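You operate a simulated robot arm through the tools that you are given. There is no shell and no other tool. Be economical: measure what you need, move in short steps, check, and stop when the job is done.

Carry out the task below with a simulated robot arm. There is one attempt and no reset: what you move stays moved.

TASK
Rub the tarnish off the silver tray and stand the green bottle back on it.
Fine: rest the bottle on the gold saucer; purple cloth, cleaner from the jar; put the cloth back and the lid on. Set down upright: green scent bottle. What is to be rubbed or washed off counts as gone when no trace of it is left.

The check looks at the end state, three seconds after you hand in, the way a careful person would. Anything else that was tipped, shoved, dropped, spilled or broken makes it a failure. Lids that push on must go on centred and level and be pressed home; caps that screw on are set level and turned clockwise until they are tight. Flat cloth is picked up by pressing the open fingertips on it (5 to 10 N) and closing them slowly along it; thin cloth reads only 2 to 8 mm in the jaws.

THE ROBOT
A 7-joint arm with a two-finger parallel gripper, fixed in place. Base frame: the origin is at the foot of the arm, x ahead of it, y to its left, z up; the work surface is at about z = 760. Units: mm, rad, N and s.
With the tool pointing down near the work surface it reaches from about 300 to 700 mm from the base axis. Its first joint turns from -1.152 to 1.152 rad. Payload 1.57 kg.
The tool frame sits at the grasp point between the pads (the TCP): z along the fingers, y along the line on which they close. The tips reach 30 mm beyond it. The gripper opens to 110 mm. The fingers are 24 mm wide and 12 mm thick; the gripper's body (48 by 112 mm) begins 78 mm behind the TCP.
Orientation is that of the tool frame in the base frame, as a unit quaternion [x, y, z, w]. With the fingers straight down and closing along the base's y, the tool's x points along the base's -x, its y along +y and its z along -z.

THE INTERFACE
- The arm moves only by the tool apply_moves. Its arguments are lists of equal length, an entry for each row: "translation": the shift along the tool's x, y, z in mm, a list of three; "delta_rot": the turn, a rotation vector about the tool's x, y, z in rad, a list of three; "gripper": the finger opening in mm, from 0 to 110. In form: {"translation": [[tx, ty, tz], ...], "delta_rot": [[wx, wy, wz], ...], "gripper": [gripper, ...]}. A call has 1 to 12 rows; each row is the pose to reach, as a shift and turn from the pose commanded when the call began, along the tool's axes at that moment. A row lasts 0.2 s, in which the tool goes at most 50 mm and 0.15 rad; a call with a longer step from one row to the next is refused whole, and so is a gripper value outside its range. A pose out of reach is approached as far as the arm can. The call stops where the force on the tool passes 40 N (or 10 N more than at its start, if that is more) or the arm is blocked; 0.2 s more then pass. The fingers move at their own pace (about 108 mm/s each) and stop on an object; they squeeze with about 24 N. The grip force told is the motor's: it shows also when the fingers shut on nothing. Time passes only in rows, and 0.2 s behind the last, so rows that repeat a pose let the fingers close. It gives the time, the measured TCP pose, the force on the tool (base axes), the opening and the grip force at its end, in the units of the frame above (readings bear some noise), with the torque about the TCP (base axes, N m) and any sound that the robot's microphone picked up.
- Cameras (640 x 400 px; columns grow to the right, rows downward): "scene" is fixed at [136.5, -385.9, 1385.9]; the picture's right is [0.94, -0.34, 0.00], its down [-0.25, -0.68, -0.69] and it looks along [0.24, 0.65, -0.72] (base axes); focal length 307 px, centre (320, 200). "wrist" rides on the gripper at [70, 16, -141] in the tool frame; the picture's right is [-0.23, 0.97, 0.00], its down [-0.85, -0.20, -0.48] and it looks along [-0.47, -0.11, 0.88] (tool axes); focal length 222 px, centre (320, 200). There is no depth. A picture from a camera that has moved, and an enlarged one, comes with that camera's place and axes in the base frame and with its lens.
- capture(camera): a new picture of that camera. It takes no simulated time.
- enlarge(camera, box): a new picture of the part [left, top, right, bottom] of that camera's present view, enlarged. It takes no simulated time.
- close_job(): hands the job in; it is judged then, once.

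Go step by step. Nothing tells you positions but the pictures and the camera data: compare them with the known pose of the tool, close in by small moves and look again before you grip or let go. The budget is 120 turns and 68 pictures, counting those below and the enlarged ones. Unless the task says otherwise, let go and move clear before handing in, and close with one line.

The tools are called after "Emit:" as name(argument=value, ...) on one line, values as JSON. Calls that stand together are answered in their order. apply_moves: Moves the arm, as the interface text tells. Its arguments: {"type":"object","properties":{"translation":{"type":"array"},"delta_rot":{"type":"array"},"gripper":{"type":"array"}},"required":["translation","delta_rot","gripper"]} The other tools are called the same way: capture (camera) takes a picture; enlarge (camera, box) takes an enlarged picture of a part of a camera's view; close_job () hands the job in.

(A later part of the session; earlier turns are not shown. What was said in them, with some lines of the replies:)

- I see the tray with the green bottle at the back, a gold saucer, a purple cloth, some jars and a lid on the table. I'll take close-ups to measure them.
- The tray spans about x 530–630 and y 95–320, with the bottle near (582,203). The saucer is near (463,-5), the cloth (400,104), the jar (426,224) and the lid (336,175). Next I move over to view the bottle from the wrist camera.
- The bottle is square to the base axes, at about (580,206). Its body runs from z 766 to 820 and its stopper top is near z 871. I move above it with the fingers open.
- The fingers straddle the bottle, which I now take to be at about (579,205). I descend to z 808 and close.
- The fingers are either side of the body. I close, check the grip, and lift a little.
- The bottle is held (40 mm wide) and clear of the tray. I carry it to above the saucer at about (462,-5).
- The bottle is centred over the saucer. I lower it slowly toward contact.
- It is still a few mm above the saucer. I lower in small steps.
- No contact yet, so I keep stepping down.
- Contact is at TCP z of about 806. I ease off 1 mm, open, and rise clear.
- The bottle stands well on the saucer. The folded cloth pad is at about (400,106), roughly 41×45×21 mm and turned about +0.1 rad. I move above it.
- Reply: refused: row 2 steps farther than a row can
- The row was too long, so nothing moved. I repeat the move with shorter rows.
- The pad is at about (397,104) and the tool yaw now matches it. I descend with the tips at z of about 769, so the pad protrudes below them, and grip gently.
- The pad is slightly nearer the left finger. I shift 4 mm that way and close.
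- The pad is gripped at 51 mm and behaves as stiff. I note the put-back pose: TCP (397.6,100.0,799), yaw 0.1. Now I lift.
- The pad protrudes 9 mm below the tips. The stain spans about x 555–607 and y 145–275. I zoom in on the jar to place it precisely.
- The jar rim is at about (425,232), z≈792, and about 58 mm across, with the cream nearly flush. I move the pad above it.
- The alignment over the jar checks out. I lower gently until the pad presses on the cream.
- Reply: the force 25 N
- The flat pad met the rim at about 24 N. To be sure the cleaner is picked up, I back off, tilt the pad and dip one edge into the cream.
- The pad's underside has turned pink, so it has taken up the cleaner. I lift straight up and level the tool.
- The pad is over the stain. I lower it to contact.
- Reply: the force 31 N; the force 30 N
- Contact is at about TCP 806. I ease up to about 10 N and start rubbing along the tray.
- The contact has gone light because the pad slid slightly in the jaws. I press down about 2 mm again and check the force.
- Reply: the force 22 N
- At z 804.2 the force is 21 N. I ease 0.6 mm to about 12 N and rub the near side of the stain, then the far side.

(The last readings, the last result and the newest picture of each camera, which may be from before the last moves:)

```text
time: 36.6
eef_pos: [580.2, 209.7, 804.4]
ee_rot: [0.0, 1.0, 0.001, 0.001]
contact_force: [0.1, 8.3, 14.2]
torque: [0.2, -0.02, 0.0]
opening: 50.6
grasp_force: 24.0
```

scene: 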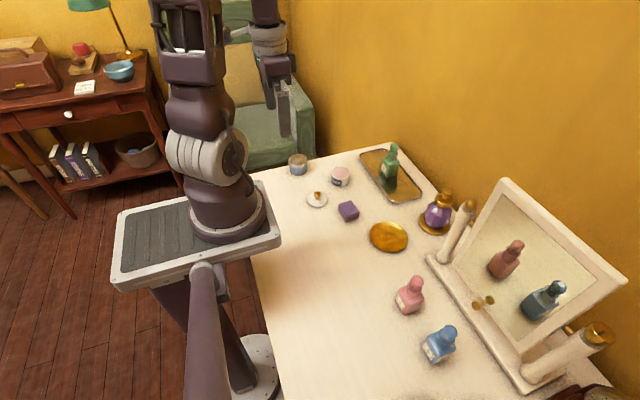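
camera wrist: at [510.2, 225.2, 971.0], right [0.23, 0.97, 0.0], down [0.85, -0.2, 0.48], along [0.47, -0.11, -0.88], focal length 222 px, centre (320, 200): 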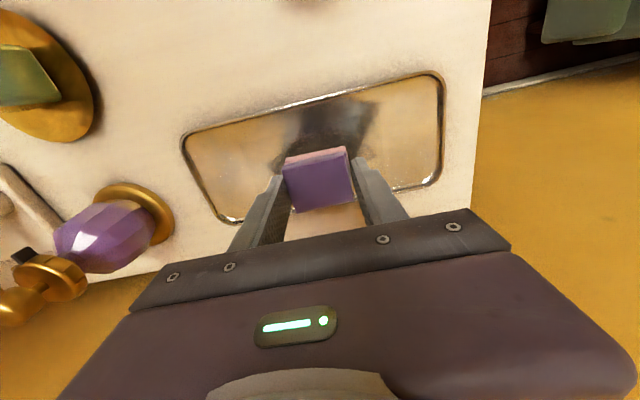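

The force was 14 N at the centre but none at the low-y end. I lift and move aside to inspect the tray.

Emit:
apply_moves(translation=[[0, 0, -40], [0, 0, -80], [30, 0, -110], [80, 0, -110], [125, 0, -110]], delta_rot=[[0, 0, 0], [0, 0, 0], [0, 0, 0], [0, 0, 0], [0, 0, 0]], gripper=[38, 38, 38, 38, 38])

Emit:
enlarge(camera="wrist", box=[200, 110, 440, 260])

Emit:
enlarge(camera="scene", box=[340, 130, 440, 220])

```text
time: 37.8
eef_pos: [454.4, 208.7, 914.4]
ee_rot: [0.0, 1.0, 0.0, 0.001]
contact_force: [-1.1, 0.5, -0.4]
torque: [0.01, -0.01, -0.01]
opening: 50.5
grasp_force: 24.1
```

```text
2.67 times, centred on (320, 185) of wrist
camera zoom: at [384.1, 225.4, 1055.5], right [0.23, 0.97, 0.0], down [0.85, -0.2, 0.48], along [0.47, -0.11, -0.88], focal length 592 px, centre (320, 240)
```

zoom: 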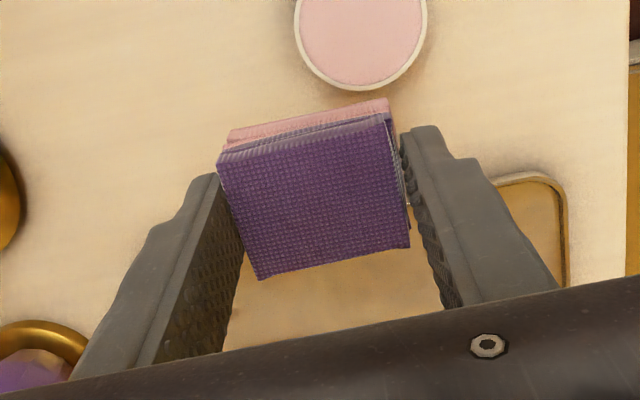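

```text
4.44 times, centred on (390, 175) of scene
camera zoom: at [136.5, -385.9, 1385.9], right [0.94, -0.34, 0.0], down [-0.25, -0.68, -0.69], along [0.24, 0.65, -0.72], focal length 1363 px, centre (9, 311)
```

zoom: 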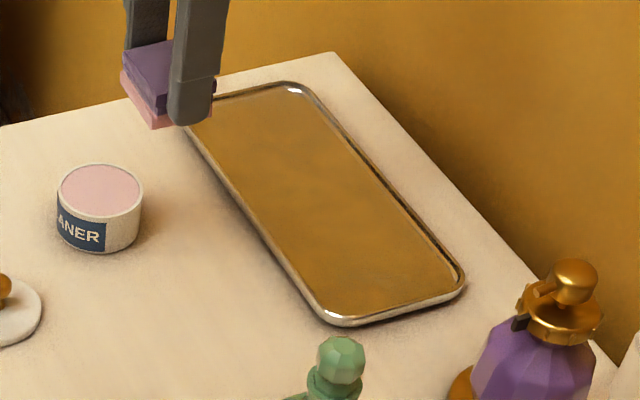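

The stain looks gone. I look closer for any residue.

Emit:
enlarge(camera="scene", box=[375, 140, 435, 205])

```text
6.15 times, centred on (405, 172) of scene
camera zoom: at [136.5, -385.9, 1385.9], right [0.94, -0.34, 0.0], down [-0.25, -0.68, -0.69], along [0.24, 0.65, -0.72], focal length 1887 px, centre (-203, 369)
```

zoom: 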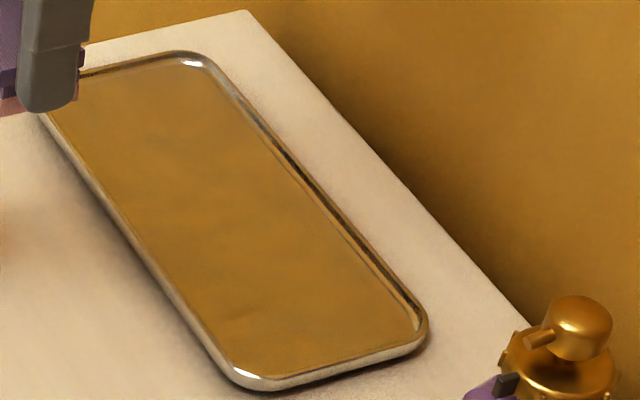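

I move to a second viewpoint so the wrist camera can verify the tray from another angle.

Emit:
apply_moves(translation=[[-10, -35, -15], [-20, -75, -30], [-30, -115, -40], [-40, -150, -46], [-45, -168, -46]], delta_rot=[[0, 0, 0], [0, 0, 0], [0, 0, 0], [0, 0, 0], [0, 0, 0]], gripper=[38, 38, 38, 38, 38])

Emit:
enlarge(camera="wrist", box=[340, 110, 540, 240])

```text
time: 39.0
eef_pos: [500.4, 40.8, 961.6]
ee_rot: [0.0, 1.0, 0.0, 0.0]
contact_force: [-0.6, -1.0, -0.2]
torque: [0.0, 0.01, 0.02]
opening: 50.8
grasp_force: 24.6
```

```text
3.08 times, centred on (440, 175) of wrist
camera zoom: at [429.6, 57.2, 1102.6], right [0.23, 0.97, 0.0], down [0.85, -0.2, 0.48], along [0.47, -0.11, -0.88], focal length 684 px, centre (-49, 277)
```

zoom: 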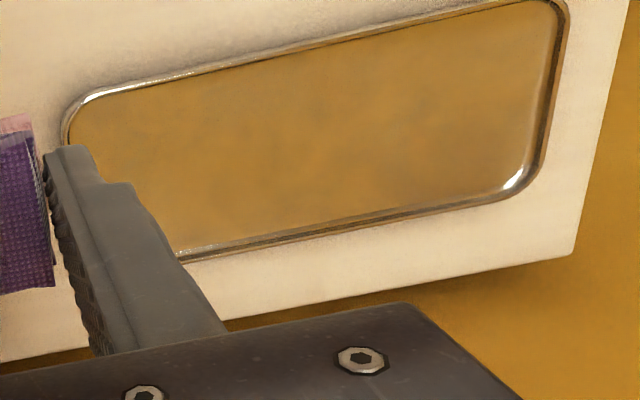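

It looks clean from here too. For certainty I make one more light pass with firm contact, covering the low-y end and the sides.

Emit:
apply_moves(translation=[[-20, 28, 0], [-45, 60, 0], [-70, 92, 0], [-80, 108, 30], [-80, 108, 75], [-80, 108, 120], [-80, 108, 145], [-80, 108, 153], [-80, 108, 155], [-80, 108, 155]], delta_rot=[[0, 0, 0], [0, 0, 0], [0, 0, 0], [0, 0, 0], [0, 0, 0], [0, 0, 0], [0, 0, 0], [0, 0, 0], [0, 0, 0], [0, 0, 0]], gripper=[38, 38, 38, 38, 38, 38, 38, 38, 38, 38])

```text
time: 41.2
eef_pos: [581.0, 150.1, 807.2]
ee_rot: [0.0, 1.0, -0.001, -0.001]
contact_force: [0.9, 0.7, -0.3]
torque: [-0.02, 0.03, -0.01]
opening: 50.7
grasp_force: 24.4
```

Emit:
apply_moves(translation=[[0, 0, 1], [0, 0, 1]], delta_rot=[[0, 0, 0], [0, 0, 0]], gripper=[38, 38])

```text
time: 41.8
eef_pos: [579.5, 150.3, 806.0]
ee_rot: [-0.001, 1.0, 0.0, 0.0]
contact_force: [0.1, 0.6, 0.7]
torque: [0.03, 0.01, 0.0]
opening: 50.7
grasp_force: 23.6
```

There is barely any contact, so I step down a little more.

Emit:
apply_moves(translation=[[0, 0, 1], [0, 0, 1]], delta_rot=[[0, 0, 0], [0, 0, 0]], gripper=[38, 38])

```text
time: 42.4
eef_pos: [579.8, 149.9, 806.5]
ee_rot: [0.0, 1.0, 0.0, 0.001]
contact_force: [-5.6, 0.9, 13.7]
torque: [0.04, 0.15, 0.02]
opening: 50.5
grasp_force: 24.0
```

The force is 13.7 N now. I rub the loop.

Emit:
apply_moves(translation=[[9, 0, 0], [18, 0, 0], [18, 30, 0], [18, 60, 0], [18, 90, 0], [18, 118, 0], [9, 118, 0], [0, 118, 0], [0, 90, 0], [0, 60, 0], [0, 30, 0], [0, 0, 0]], delta_rot=[[0, 0, 0], [0, 0, 0], [0, 0, 0], [0, 0, 0], [0, 0, 0], [0, 0, 0], [0, 0, 0], [0, 0, 0], [0, 0, 0], [0, 0, 0], [0, 0, 0], [0, 0, 0]], gripper=[38, 38, 38, 38, 38, 38, 38, 38, 38, 38, 38, 38])

Emit:
apply_moves(translation=[[-9, 0, 0.3], [-18, 0, 0.3], [-18, 30, 0.3], [-18, 60, 0.3], [-18, 90, 0.3], [-18, 118, 0.3], [-9, 118, 0.3], [0, 118, 0.3], [0, 90, 0.3], [0, 60, 0.3], [0, 60, 0]], delta_rot=[[0, 0, 0], [0, 0, 0], [0, 0, 0], [0, 0, 0], [0, 0, 0], [0, 0, 0], [0, 0, 0], [0, 0, 0], [0, 0, 0], [0, 0, 0], [0, 0, 0]], gripper=[38, 38, 38, 38, 38, 38, 38, 38, 38, 38, 38])

```text
time: 45.0
eef_pos: [579.6, 149.8, 805.7]
ee_rot: [0.0, 1.0, 0.0, 0.0]
contact_force: [0.1, -0.3, -0.9]
torque: [0.0, 0.01, 0.0]
opening: 50.6
grasp_force: 23.8
```

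```text
time: 47.4
eef_pos: [580.1, 208.5, 804.4]
ee_rot: [0.001, 1.0, -0.001, 0.002]
contact_force: [0.5, -0.1, 0.1]
torque: [0.01, 0.0, -0.01]
opening: 50.6
grasp_force: 24.3
```

Done. I lift and carry the cloth back above its original spot, then inspect.

Emit:
apply_moves(translation=[[0, 0, -40], [0, 0, -85], [40, -22, -100], [80, -46, -100], [120, -70, -100], [160, -94, -100], [182.4, -108, -100], [182.4, -108, -70]], delta_rot=[[0, 0, 0], [0, 0, 0], [0, 0, 0], [0, 0, 0], [0, 0, 0], [0, 0, -0.05], [0, 0, -0.1], [0, 0, -0.1]], gripper=[38, 38, 38, 38, 38, 38, 38, 38])

Emit:
enlarge(camera="scene", box=[290, 130, 450, 230])

Emit:
enlarge(camera="wrist", box=[240, 90, 420, 230])

```text
time: 49.2
eef_pos: [396.2, 100.2, 875.1]
ee_rot: [-0.05, 0.999, 0.0, 0.0]
contact_force: [-0.1, 1.1, -0.2]
torque: [0.01, -0.02, 0.0]
opening: 51.0
grasp_force: 24.1
```

```text
4.00 times, centred on (370, 180) of scene
camera zoom: at [136.4, -385.9, 1385.9], right [0.94, -0.34, 0.0], down [-0.25, -0.68, -0.69], along [0.24, 0.65, -0.72], focal length 1227 px, centre (120, 280)
```

zoom: 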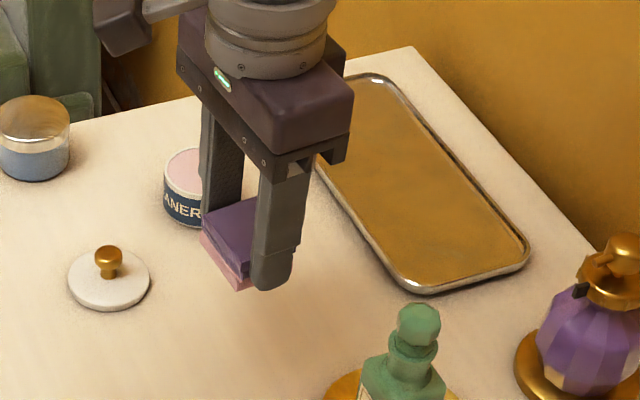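

```text
2.86 times, centred on (330, 160) of wrist
camera zoom: at [325.2, 110.0, 1015.4], right [0.13, 0.99, 0.0], down [0.87, -0.11, 0.48], along [0.48, -0.06, -0.88], focal length 635 px, centre (291, 314)
```

zoom: 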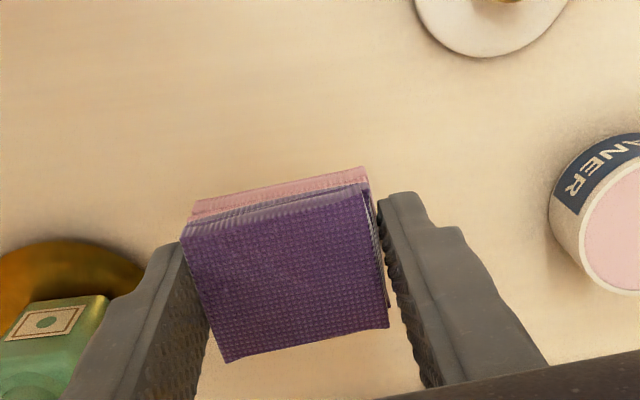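

The tray is clean. I lower the cloth onto its spot.

Emit:
apply_moves(translation=[[0, 0, 35], [0, 0, 62], [0, 0, 71], [0, 0, 73], [0, 0, 73]], delta_rot=[[0, 0, 0], [0, 0, 0], [0, 0, 0], [0, 0, 0], [0, 0, 0]], gripper=[38, 38, 38, 38, 38])

Emit:
apply_moves(translation=[[0, 0, 1.5], [0, 0, 1.5]], delta_rot=[[0, 0, 0], [0, 0, 0]], gripper=[38, 38])

Emit:
apply_moves(translation=[[0, 0, 1.2], [0, 0, 1.2]], delta_rot=[[0, 0, 0], [0, 0, 0]], gripper=[38, 38])

```text
time: 50.4
eef_pos: [398.4, 100.8, 800.8]
ee_rot: [-0.05, 0.999, 0.0, 0.0]
contact_force: [0.3, 0.7, -0.2]
torque: [0.0, 0.0, 0.0]
opening: 50.8
grasp_force: 23.4
```

```text
time: 51.0
eef_pos: [398.7, 99.9, 798.9]
ee_rot: [-0.05, 0.999, -0.001, 0.0]
contact_force: [0.6, 0.1, -0.6]
torque: [-0.02, 0.01, -0.02]
opening: 51.1
grasp_force: 23.8
```

```text
time: 51.6
eef_pos: [398.1, 101.1, 798.2]
ee_rot: [-0.05, 0.999, -0.001, 0.001]
contact_force: [0.0, -0.3, -0.3]
torque: [0.0, -0.02, 0.01]
opening: 50.8
grasp_force: 24.1
```

Emit:
apply_moves(translation=[[0, 0, 1], [0, 0, 1]], delta_rot=[[0, 0, 0], [0, 0, 0]], gripper=[38, 38])

Emit:
apply_moves(translation=[[0, 0, 1], [0, 0, 1]], delta_rot=[[0, 0, 0], [0, 0, 0]], gripper=[38, 38])

```text
time: 52.2
eef_pos: [397.2, 102.4, 796.9]
ee_rot: [-0.049, 0.999, 0.0, 0.0]
contact_force: [-0.1, 0.3, -0.5]
torque: [-0.03, 0.0, -0.04]
opening: 50.9
grasp_force: 23.9
```

```text
time: 52.8
eef_pos: [398.4, 100.9, 796.5]
ee_rot: [-0.05, 0.999, 0.0, 0.0]
contact_force: [-0.1, -0.4, 0.1]
torque: [0.05, 0.01, 0.0]
opening: 50.8
grasp_force: 24.3
```

No contact yet, so I go a bit further.

Emit:
apply_moves(translation=[[0, 0, 0.8], [0, 0, 0.8]], delta_rot=[[0, 0, 0], [0, 0, 0]], gripper=[38, 38])

Emit:
apply_moves(translation=[[0, 0, 0.8], [0, 0, 0.8]], delta_rot=[[0, 0, 0], [0, 0, 0]], gripper=[38, 38])

Emit:
enlarge(camera="scene", box=[310, 180, 380, 240])

```text
time: 53.4
eef_pos: [398.0, 101.8, 795.9]
ee_rot: [-0.05, 0.999, 0.0, 0.002]
contact_force: [-1.1, -0.9, 15.5]
torque: [-0.07, 0.0, -0.01]
opening: 50.9
grasp_force: 24.1
```

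```text
time: 54.0
eef_pos: [398.1, 101.1, 794.2]
ee_rot: [-0.05, 0.999, -0.001, 0.001]
contact_force: [-0.9, 2.7, 30.7]
torque: [0.05, 0.03, -0.03]
opening: 51.0
grasp_force: 24.2
```

```text
6.67 times, centred on (345, 210) of scene
camera zoom: at [136.1, -386.0, 1385.9], right [0.94, -0.34, 0.0], down [-0.25, -0.68, -0.69], along [0.24, 0.65, -0.72], focal length 2044 px, centre (153, 133)
```

zoom: 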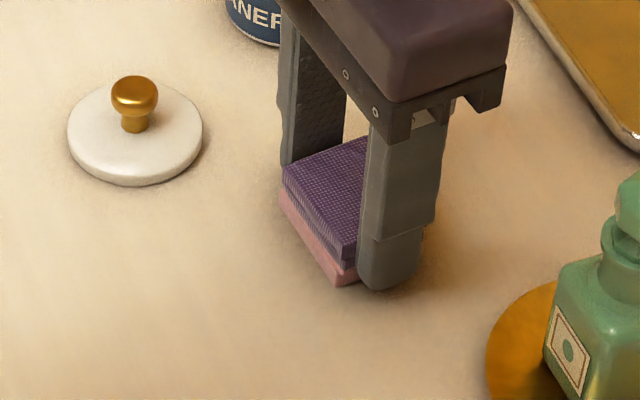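

The cloth is on the table. I relieve the pressure, open and rise.

Emit:
apply_moves(translation=[[0, 0, -1.6], [0, 0, -1.6], [0, 0, -1.6], [0, 0, -1.6], [0, 0, -1.6], [0, 0, -30], [0, 0, -70], [0, 0, -105]], delta_rot=[[0, 0, 0], [0, 0, 0], [0, 0, 0], [0, 0, 0], [0, 0, 0], [0, 0, 0], [0, 0, 0], [0, 0, 0]], gripper=[48, 52, 58, 70, 75, 75, 75, 75])

Emit:
capture(camera="wrist")

```text
time: 55.8
eef_pos: [397.4, 100.3, 899.6]
ee_rot: [-0.05, 0.999, 0.0, 0.0]
contact_force: [-0.3, -0.2, 0.6]
torque: [-0.01, 0.01, 0.0]
opening: 75.3
grasp_force: 0.0
```

```text
24 pictures are left
camera wrist: at [325.1, 110.2, 1040.4], right [0.13, 0.99, 0.0], down [0.87, -0.11, 0.48], along [0.47, -0.06, -0.88], focal length 222 px, centre (320, 200)
```

wrist: 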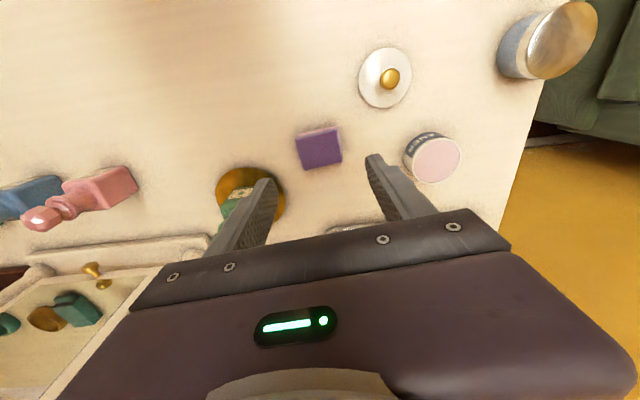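

The cloth is back in place. The lid is at about (336,177) with its knob head near z 789. I go above it to align.

Emit:
apply_moves(translation=[[18, 28, 0], [36, 56, 0], [53.6, 82.8, 0], [53.6, 82.8, 30], [53.6, 82.8, 30]], delta_rot=[[0, 0, 0.05], [0, 0, 0.1], [0, 0, 0.1], [0, 0, 0.1], [0, 0, 0.1]], gripper=[60, 60, 60, 60, 60])

Emit:
enlarge(camera="wrist", box=[220, 80, 420, 230])

Emit:
enlarge(camera="scene", box=[270, 110, 370, 220])

```text
time: 57.0
eef_pos: [335.5, 176.8, 870.5]
ee_rot: [0.0, 1.0, -0.001, 0.002]
contact_force: [0.0, 0.5, 0.7]
torque: [0.02, -0.01, 0.01]
opening: 60.1
grasp_force: 0.0
```

```text
2.67 times, centred on (320, 155) of wrist
camera zoom: at [265.1, 193.4, 1011.5], right [0.23, 0.97, 0.0], down [0.85, -0.2, 0.48], along [0.47, -0.11, -0.88], focal length 592 px, centre (320, 320)
```

zoom: 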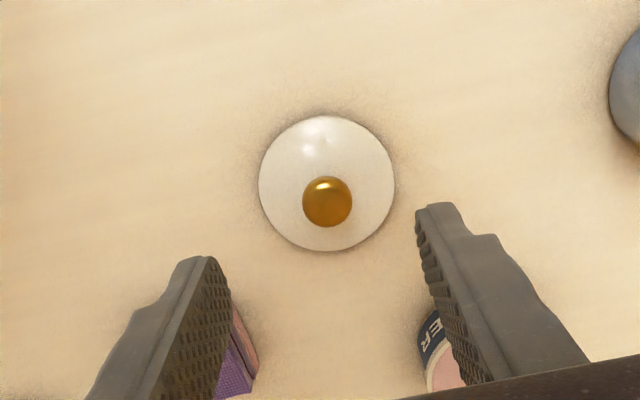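

```text
3.64 times, centred on (320, 165) of scene
camera zoom: at [136.5, -385.9, 1385.9], right [0.94, -0.34, 0.0], down [-0.25, -0.68, -0.69], along [0.24, 0.65, -0.72], focal length 1115 px, centre (320, 327)
```

zoom: 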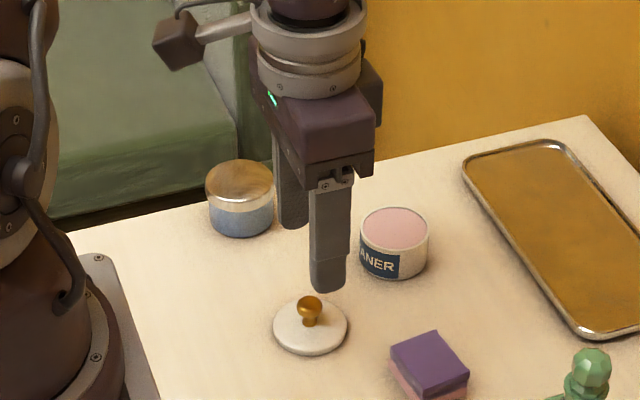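

The knob is at about (335,179). I shift slightly, descend and close on the knob.

Emit:
apply_moves(translation=[[1, 2, 25], [1, 2, 50], [1, 2, 60], [1, 2, 62.7], [1, 2, 62.7]], delta_rot=[[0, 0, 0], [0, 0, 0], [0, 0, 0], [0, 0, 0], [0, 0, 0]], gripper=[60, 60, 60, 60, 40])

Emit:
enlarge(camera="wrist", box=[220, 80, 420, 230])

```text
time: 58.2
eef_pos: [335.1, 179.8, 808.1]
ee_rot: [0.0, 1.0, 0.0, -0.001]
contact_force: [0.3, -1.3, -0.4]
torque: [-0.03, 0.0, -0.01]
opening: 39.9
grasp_force: 0.1
```

```text
2.67 times, centred on (320, 155) of wrist
camera zoom: at [264.7, 196.8, 949.4], right [0.23, 0.97, 0.0], down [0.85, -0.2, 0.48], along [0.47, -0.11, -0.88], focal length 592 px, centre (320, 320)
```

zoom: 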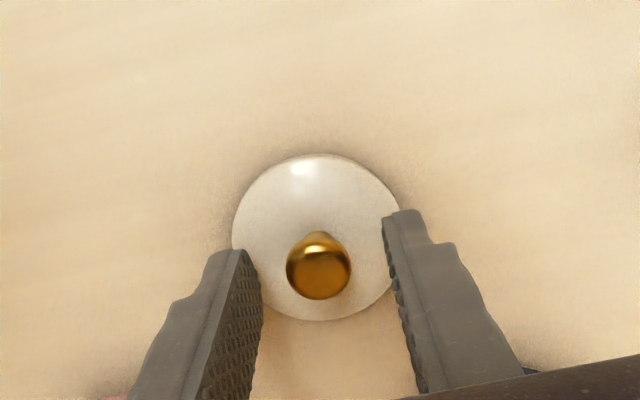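

A fine nudge centres it, then I close on the knob.

Emit:
apply_moves(translation=[[1.5, -1, 0], [1.5, -1, 0], [1.5, -1, 0], [1.5, -1, 0], [1.5, -1, 0], [1.5, -1, 0]], delta_rot=[[0, 0, 0], [0, 0, 0], [0, 0, 0], [0, 0, 0], [0, 0, 0], [0, 0, 0]], gripper=[40, 30, 24, 18, 10, 10])

Emit:
apply_moves(translation=[[0, 0, -10], [0, 0, -40], [0, 0, -70]], delta_rot=[[0, 0, 0], [0, 0, 0], [0, 0, 0]], gripper=[10, 10, 10])

Emit:
capture(camera="wrist")

Emit:
enlarge(camera="scene", box=[270, 120, 350, 200])

```text
time: 59.6
eef_pos: [333.0, 178.4, 808.3]
ee_rot: [0.0, 1.0, 0.0, -0.001]
contact_force: [-0.3, -0.1, 0.2]
torque: [0.04, 0.03, -0.01]
opening: 18.3
grasp_force: 23.3
```

```text
time: 60.4
eef_pos: [333.1, 179.5, 878.1]
ee_rot: [0.001, 1.0, 0.0, -0.001]
contact_force: [0.0, 0.9, -0.1]
torque: [0.02, 0.03, 0.0]
opening: 18.4
grasp_force: 23.6
```

```text
20 pictures are left
camera wrist: at [263.1, 196.2, 1018.7], right [0.23, 0.97, 0.0], down [0.85, -0.2, 0.48], along [0.47, -0.11, -0.88], focal length 222 px, centre (320, 200)
```

wrist: 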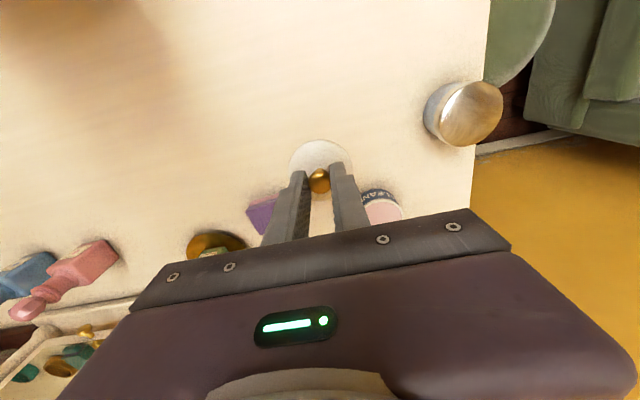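

```text
5.00 times, centred on (310, 160) of scene
camera zoom: at [136.5, -385.9, 1385.9], right [0.94, -0.34, 0.0], down [-0.25, -0.68, -0.69], along [0.24, 0.65, -0.72], focal length 1533 px, centre (370, 400)
```

zoom: 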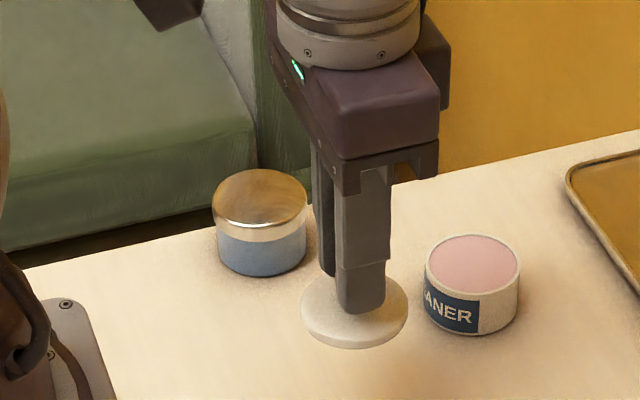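

The lid is held level by the knob. I carry it over the jar and stop just above for alignment.

Emit:
apply_moves(translation=[[-35, 20, 0], [-70, 40, 0], [-92.5, 55, 0], [-92.5, 55, 18], [-92.5, 55, 26], [-92.5, 55, 26]], delta_rot=[[0, 0, 0], [0, 0, 0], [0, 0, 0], [0, 0, 0], [0, 0, 0], [0, 0, 0]], gripper=[10, 10, 10, 10, 10, 10])

Emit:
enlarge(camera="wrist", box=[260, 110, 380, 210])

Emit:
enlarge(camera="scene", box=[310, 140, 370, 200])

```text
time: 61.8
eef_pos: [427.3, 233.6, 850.4]
ee_rot: [0.002, 1.0, 0.0, 0.0]
contact_force: [-0.1, 0.2, 0.2]
torque: [-0.04, 0.01, 0.0]
opening: 18.1
grasp_force: 23.9
```

```text
4.00 times, centred on (320, 160) of wrist
camera zoom: at [356.8, 250.4, 991.8], right [0.23, 0.97, 0.0], down [0.85, -0.2, 0.48], along [0.47, -0.11, -0.88], focal length 888 px, centre (320, 360)
```

zoom: 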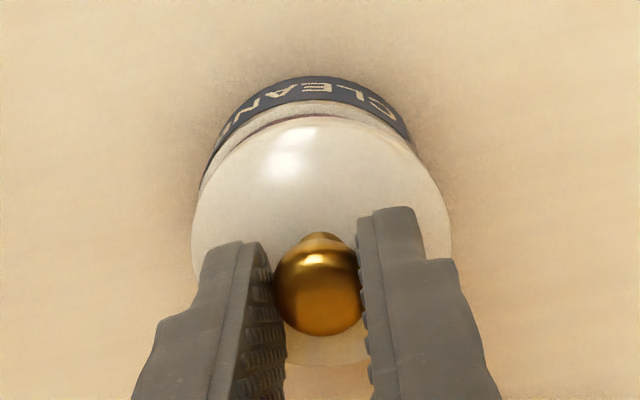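

```text
6.67 times, centred on (340, 170) of scene
camera zoom: at [136.5, -385.9, 1385.9], right [0.94, -0.34, 0.0], down [-0.25, -0.68, -0.69], along [0.24, 0.65, -0.72], focal length 2044 px, centre (187, 400)
```

zoom: 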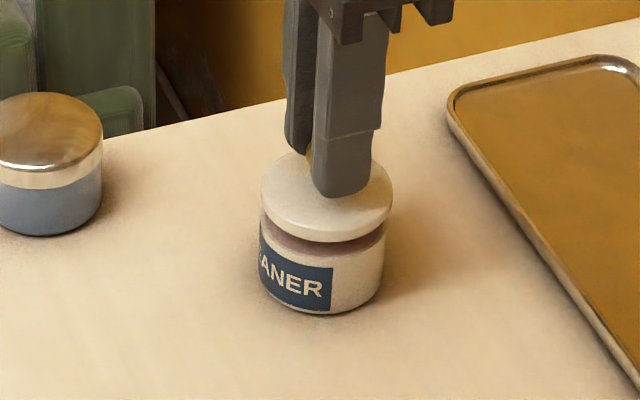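

The lid hovers 12 mm above the rim and looks off by a millimetre or two. I zoom in tighter to measure the offset.

Emit:
enlarge(camera="scene", box=[328, 158, 356, 190])

Emit:
enlarge(camera="wrist", box=[285, 125, 355, 175])

```text
12.50 times, centred on (342, 174) of scene
camera zoom: at [136.5, -385.9, 1385.9], right [0.94, -0.34, 0.0], down [-0.25, -0.68, -0.69], along [0.24, 0.65, -0.72], focal length 3833 px, centre (45, 525)
```

zoom: 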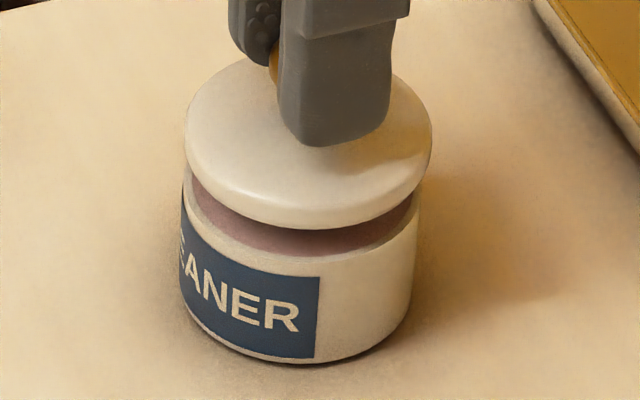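

```text
8.00 times, centred on (320, 150) of wrist
camera zoom: at [356.8, 250.4, 991.8], right [0.23, 0.97, 0.0], down [0.85, -0.2, 0.48], along [0.47, -0.11, -0.88], focal length 1777 px, centre (320, 600)
```

zoom: 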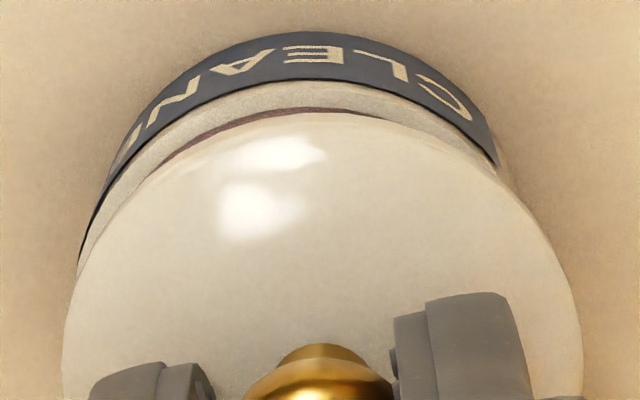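

The offsets come out within about 1 mm. I lower to about 2 mm above the rim and compare again with less parallax.

Emit:
apply_moves(translation=[[0.5, 0, 5], [0.5, 0, 9.5], [0.5, 0, 9.5]], delta_rot=[[0, 0, 0], [0, 0, 0], [0, 0, 0]], gripper=[10, 10, 10])

Emit:
enlarge(camera="scene", box=[328, 158, 356, 190])

Emit:
enlarge(camera="wrist", box=[285, 125, 355, 175])

```text
time: 62.6
eef_pos: [426.0, 235.1, 842.1]
ee_rot: [0.0, 1.0, 0.0, 0.0]
contact_force: [-0.8, -0.6, 0.5]
torque: [-0.01, -0.01, 0.02]
opening: 18.2
grasp_force: 24.0
```

```text
12.50 times, centred on (342, 174) of scene
camera zoom: at [136.5, -385.9, 1385.9], right [0.94, -0.34, 0.0], down [-0.25, -0.68, -0.69], along [0.24, 0.65, -0.72], focal length 3833 px, centre (45, 525)
```

zoom: 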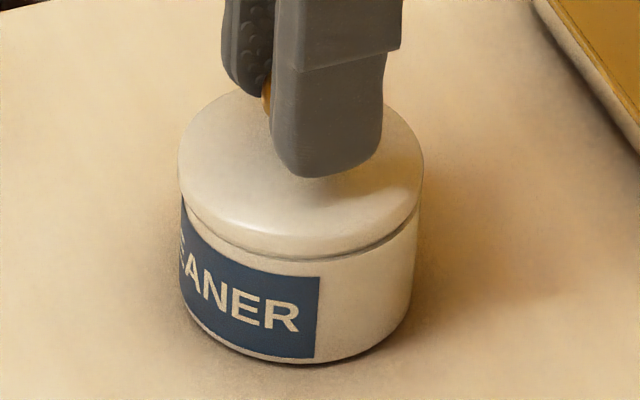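

```text
8.00 times, centred on (320, 150) of wrist
camera zoom: at [355.5, 250.7, 982.8], right [0.23, 0.97, 0.0], down [0.85, -0.2, 0.48], along [0.47, -0.11, -0.88], focal length 1777 px, centre (320, 600)
```

zoom: 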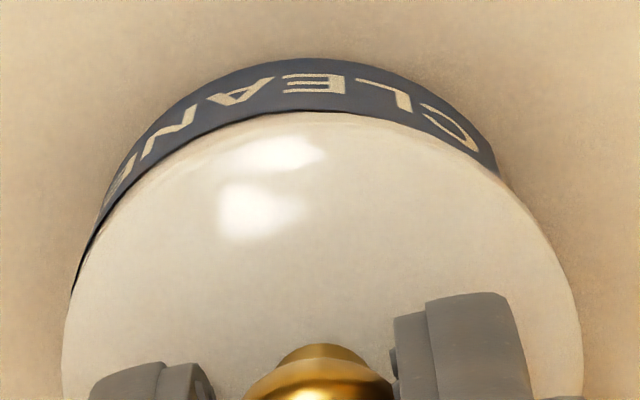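

The lid looks concentric with the jar. I nudge 0.5 mm and press down in small steps, watching force and sound.

Emit:
apply_moves(translation=[[0, -0.6, 2], [0, -0.6, 2]], delta_rot=[[0, 0, 0], [0, 0, 0]], gripper=[10, 10])

Emit:
apply_moves(translation=[[0, 0, 1.2], [0, 0, 1.2]], delta_rot=[[0, 0, 0], [0, 0, 0]], gripper=[10, 10])

Emit:
apply_moves(translation=[[0, 0, 1.2], [0, 0, 1.2]], delta_rot=[[0, 0, 0], [0, 0, 0]], gripper=[10, 10])

```text
time: 63.2
eef_pos: [426.3, 233.8, 840.6]
ee_rot: [0.0, 1.0, 0.0, 0.001]
contact_force: [-2.9, -8.6, 26.7]
torque: [-0.25, 0.05, -0.01]
opening: 18.3
grasp_force: 24.1
heard: snap
```

```text
time: 63.8
eef_pos: [426.5, 232.4, 839.6]
ee_rot: [0.001, 1.0, 0.001, 0.001]
contact_force: [1.3, -9.4, 25.6]
torque: [-0.26, -0.13, 0.0]
opening: 18.2
grasp_force: 24.2
```

```text
time: 64.4
eef_pos: [426.0, 234.5, 835.9]
ee_rot: [0.0, 1.0, 0.0, 0.001]
contact_force: [3.1, -6.9, 23.2]
torque: [-0.26, -0.13, 0.0]
opening: 18.1
grasp_force: 24.1
```

I heard a snap, so the lid is home. I open gently, rise and check.

Emit:
apply_moves(translation=[[0, 0, -1], [0, 0, -1], [0, 0, -1], [0, 0, -1], [0, 0, -30], [0, 0, -75]], delta_rot=[[0, 0, 0], [0, 0, 0], [0, 0, 0], [0, 0, 0], [0, 0, 0], [0, 0, 0]], gripper=[20, 24, 35, 50, 50, 50])

Emit:
enlarge(camera="scene", box=[318, 150, 366, 195])

```text
time: 65.8
eef_pos: [425.1, 233.6, 912.2]
ee_rot: [0.001, 1.0, 0.0, 0.0]
contact_force: [0.2, 0.4, -0.3]
torque: [0.0, -0.01, -0.01]
opening: 49.5
grasp_force: 0.2
```

```text
8.89 times, centred on (342, 172) of scene
camera zoom: at [136.5, -385.9, 1385.9], right [0.94, -0.34, 0.0], down [-0.25, -0.68, -0.69], along [0.24, 0.65, -0.72], focal length 2726 px, centre (124, 444)
```

zoom: 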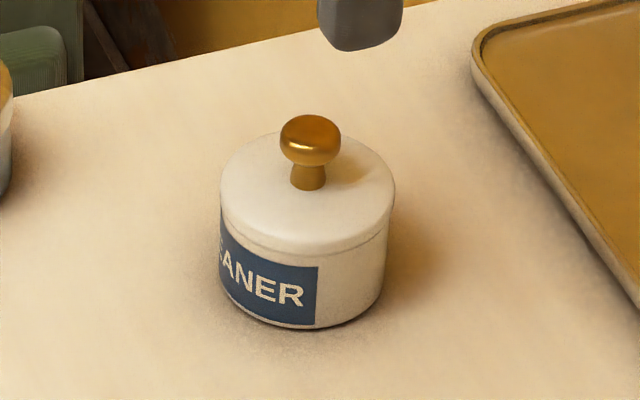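

The lid looks level. I zoom in to confirm it is centred.

Emit:
enlarge(camera="scene", box=[328, 158, 356, 190])

Emit:
capture(camera="wrist")

```text
12.50 times, centred on (342, 174) of scene
camera zoom: at [136.5, -385.9, 1385.9], right [0.94, -0.34, 0.0], down [-0.25, -0.68, -0.69], along [0.24, 0.65, -0.72], focal length 3833 px, centre (45, 525)
```

zoom: 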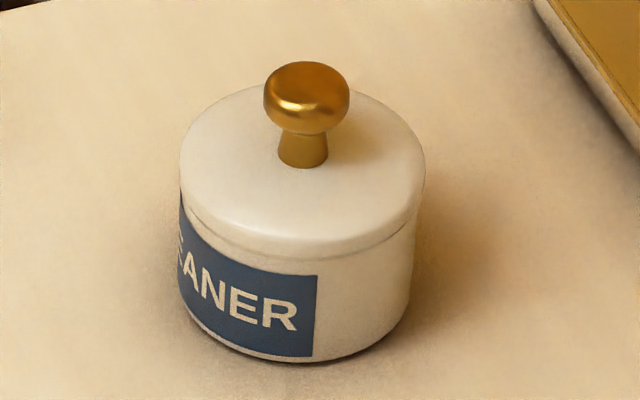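

```text
10 pictures are left
camera wrist: at [355.8, 249.8, 1053.7], right [0.23, 0.97, 0.0], down [0.85, -0.2, 0.48], along [0.47, -0.11, -0.88], focal length 222 px, centre (320, 200)
```

wrist: 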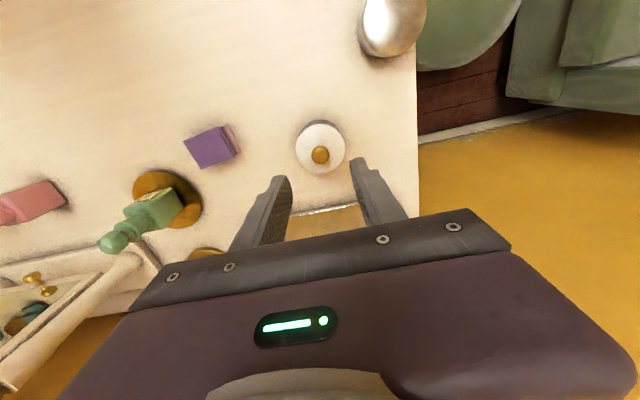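

The lid is centred and seated. Now I go back above the bottle on the saucer.

Emit:
apply_moves(translation=[[-5, -40, -20], [-10, -85, -20], [-20, -130, -20], [-30, -175, -20], [-36.5, -215, -20], [-36.5, -237.4, -20], [-36.5, -237.4, -20]], delta_rot=[[0, 0, 0], [0, 0, 0], [0, 0, 0], [0, 0, 0], [0, 0, 0], [0, 0, 0], [0, 0, 0]], gripper=[50, 70, 80, 80, 80, 80, 80])

Emit:
capture(camera="wrist")

```text
time: 67.4
eef_pos: [461.0, -3.5, 930.1]
ee_rot: [0.0, 1.0, 0.001, 0.0]
contact_force: [-0.7, 0.6, 0.2]
torque: [-0.01, -0.02, -0.01]
opening: 79.8
grasp_force: 0.0
```

```text
9 pictures are left
camera wrist: at [390.9, 13.5, 1072.3], right [0.23, 0.97, 0.0], down [0.85, -0.2, 0.48], along [0.47, -0.11, -0.88], focal length 222 px, centre (320, 200)
```

wrist: 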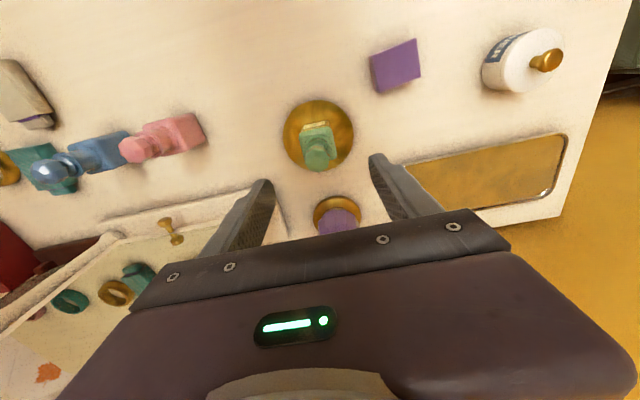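

The bottle is just as I left it. I descend, grip and lift.

Emit:
apply_moves(translation=[[0, 0, 40], [0, 0, 80], [0, 0, 110], [0, 0, 125], [0, 0, 125], [0, 0, 125], [0, 0, 125], [0, 0, 125], [0, 0, 125]], delta_rot=[[0, 0, 0], [0, 0, 0], [0, 0, 0], [0, 0, 0], [0, 0, 0], [0, 0, 0], [0, 0, 0], [0, 0, 0], [0, 0, 0]], gripper=[80, 80, 80, 80, 60, 45, 38, 20, 20])

Emit:
apply_moves(translation=[[0, 0, -15], [0, 0, -50], [0, 0, -90], [0, 0, -110]], delta_rot=[[0, 0, 0], [0, 0, 0], [0, 0, 0], [0, 0, 0]], gripper=[20, 20, 20, 20])

```text
time: 69.4
eef_pos: [464.3, -4.4, 807.1]
ee_rot: [0.0, 1.0, 0.0, -0.001]
contact_force: [0.2, -0.8, -0.7]
torque: [-0.03, -0.02, -0.01]
opening: 39.6
grasp_force: 24.2
```

```text
time: 70.4
eef_pos: [461.1, -3.3, 916.1]
ee_rot: [-0.001, 1.0, 0.0, 0.0]
contact_force: [1.0, -0.8, -2.2]
torque: [-0.03, -0.01, 0.01]
opening: 39.8
grasp_force: 23.8
```

The bottle is gripped. I carry it to the tray centre (580,206).

Emit:
apply_moves(translation=[[0, 35, 0], [0, 80, 0], [-18, 125, 0], [-43, 166, 0], [-78, 196, 0], [-118, 211, 0], [-118, 211, 30], [-118, 211, 65], [-118, 211, 95], [-118, 211, 100], [-118, 211, 100]], delta_rot=[[0, 0, 0], [0, 0, 0], [0, 0, 0], [0, 0, 0], [0, 0, 0], [0, 0, 0], [0, 0, 0], [0, 0, 0], [0, 0, 0], [0, 0, 0], [0, 0, 0]], gripper=[20, 20, 20, 20, 20, 20, 20, 20, 20, 20, 20])

Emit:
enlarge(camera="scene", box=[340, 110, 450, 220])

```text
time: 72.8
eef_pos: [580.1, 208.7, 814.9]
ee_rot: [0.0, 1.0, 0.0, 0.0]
contact_force: [0.9, -0.2, -2.3]
torque: [0.03, 0.0, -0.02]
opening: 40.0
grasp_force: 23.5
```

```text
3.64 times, centred on (395, 165) of scene
camera zoom: at [136.5, -385.9, 1385.9], right [0.94, -0.34, 0.0], down [-0.25, -0.68, -0.69], along [0.24, 0.65, -0.72], focal length 1115 px, centre (47, 327)
```

zoom: 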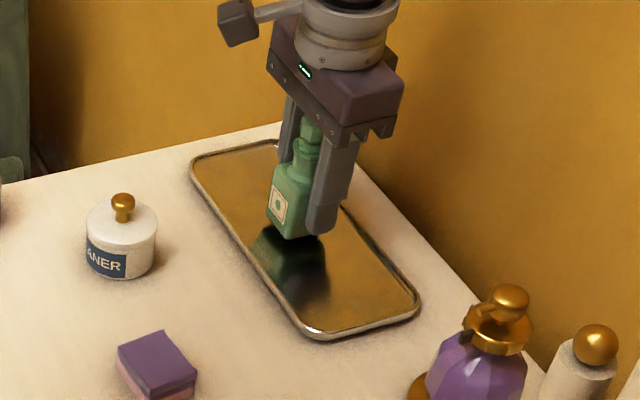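

The bottle is over the tray centre. I lower it gently to contact.

Emit:
apply_moves(translation=[[0, 0, 3], [0, 0, 5], [0, 0, 5]], delta_rot=[[0, 0, 0], [0, 0, 0], [0, 0, 0]], gripper=[20, 20, 20])

Emit:
apply_moves(translation=[[0, 0, 1.3], [0, 0, 1.3]], delta_rot=[[0, 0, 0], [0, 0, 0]], gripper=[20, 20])

Emit:
apply_moves(translation=[[0, 0, 1], [0, 0, 1]], delta_rot=[[0, 0, 0], [0, 0, 0]], gripper=[20, 20])

```text
time: 73.6
eef_pos: [579.5, 208.6, 811.5]
ee_rot: [-0.001, 1.0, 0.0, -0.001]
contact_force: [-0.3, -0.3, -3.1]
torque: [-0.01, -0.01, -0.02]
opening: 39.7
grasp_force: 23.7
```

```text
time: 74.2
eef_pos: [580.5, 208.1, 811.2]
ee_rot: [0.0, 1.0, 0.0, 0.001]
contact_force: [0.4, -0.4, -0.6]
torque: [0.03, 0.0, 0.01]
opening: 40.0
grasp_force: 24.0
```

```text
time: 74.8
eef_pos: [580.6, 207.9, 811.3]
ee_rot: [0.001, 1.0, 0.001, 0.002]
contact_force: [-5.1, 1.1, 13.2]
torque: [-0.06, 0.23, -0.05]
opening: 40.1
grasp_force: 24.0
```

Contact reached (13 N). I ease up 0.8 mm, release and rise clear.

Emit:
apply_moves(translation=[[0, 0, -0.8], [0, 0, -0.8], [0, 0, -0.8], [0, 0, -0.8], [0, 0, -0.8], [0, 0, -0.8], [0, 0, -35], [0, 0, -75], [0, 0, -115], [40, 0, -130], [85, 0, -130], [130, 0, -130]], delta_rot=[[0, 0, 0], [0, 0, 0], [0, 0, 0], [0, 0, 0], [0, 0, 0], [0, 0, 0], [0, 0, 0], [0, 0, 0], [0, 0, 0], [0, 0, 0], [0, 0, 0], [0, 0, 0]], gripper=[38, 42, 50, 65, 80, 80, 80, 80, 80, 80, 80, 80])

Emit:
capture(camera="scene")

Emit:
enlarge(camera="scene", box=[350, 130, 440, 215])

Emit:
enlarge(camera="wrist", box=[220, 110, 460, 250])

```text
time: 77.4
eef_pos: [448.2, 204.7, 941.2]
ee_rot: [0.0, 1.0, 0.0, 0.0]
contact_force: [-0.3, 0.9, 0.5]
torque: [0.01, -0.01, 0.02]
opening: 80.1
grasp_force: 0.1
```

```text
7 pictures are left
```

scene: 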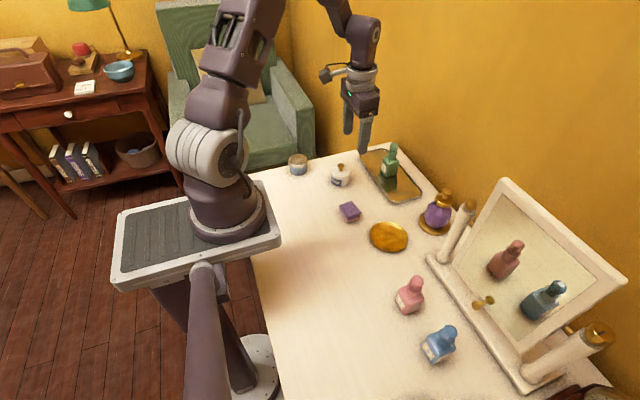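

```text
4.71 times, centred on (395, 172) of scene
camera zoom: at [136.5, -385.9, 1385.9], right [0.94, -0.34, 0.0], down [-0.25, -0.68, -0.69], along [0.24, 0.65, -0.72], focal length 1443 px, centre (-33, 329)
```

zoom: 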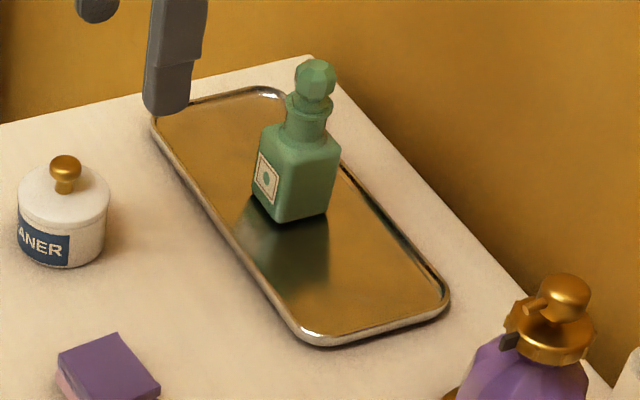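

```text
2.67 times, centred on (340, 180) of wrist
camera zoom: at [378.1, 221.9, 1082.3], right [0.23, 0.97, 0.0], down [0.85, -0.2, 0.48], along [0.47, -0.11, -0.88], focal length 592 px, centre (267, 253)
```

zoom: 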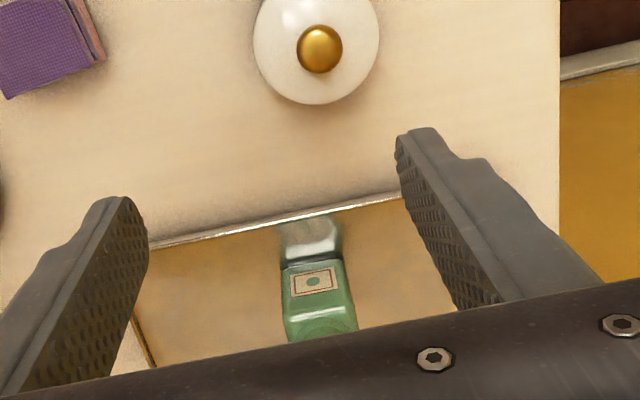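

The tray is clean, the bottle stands upright on it, the cloth is back, the lid is on and the arm is clear. I hand in.

Emit:
close_job()

```text
The job is handed in.
```

I rubbed the tarnish off the silver tray and stood the green bottle upright back on it; no trace of the stain shows in the last pictures. The cloth is back in its spot with its underside still pink from the cleaner, the jar lid snapped on level, and I saw nothing else disturbed.
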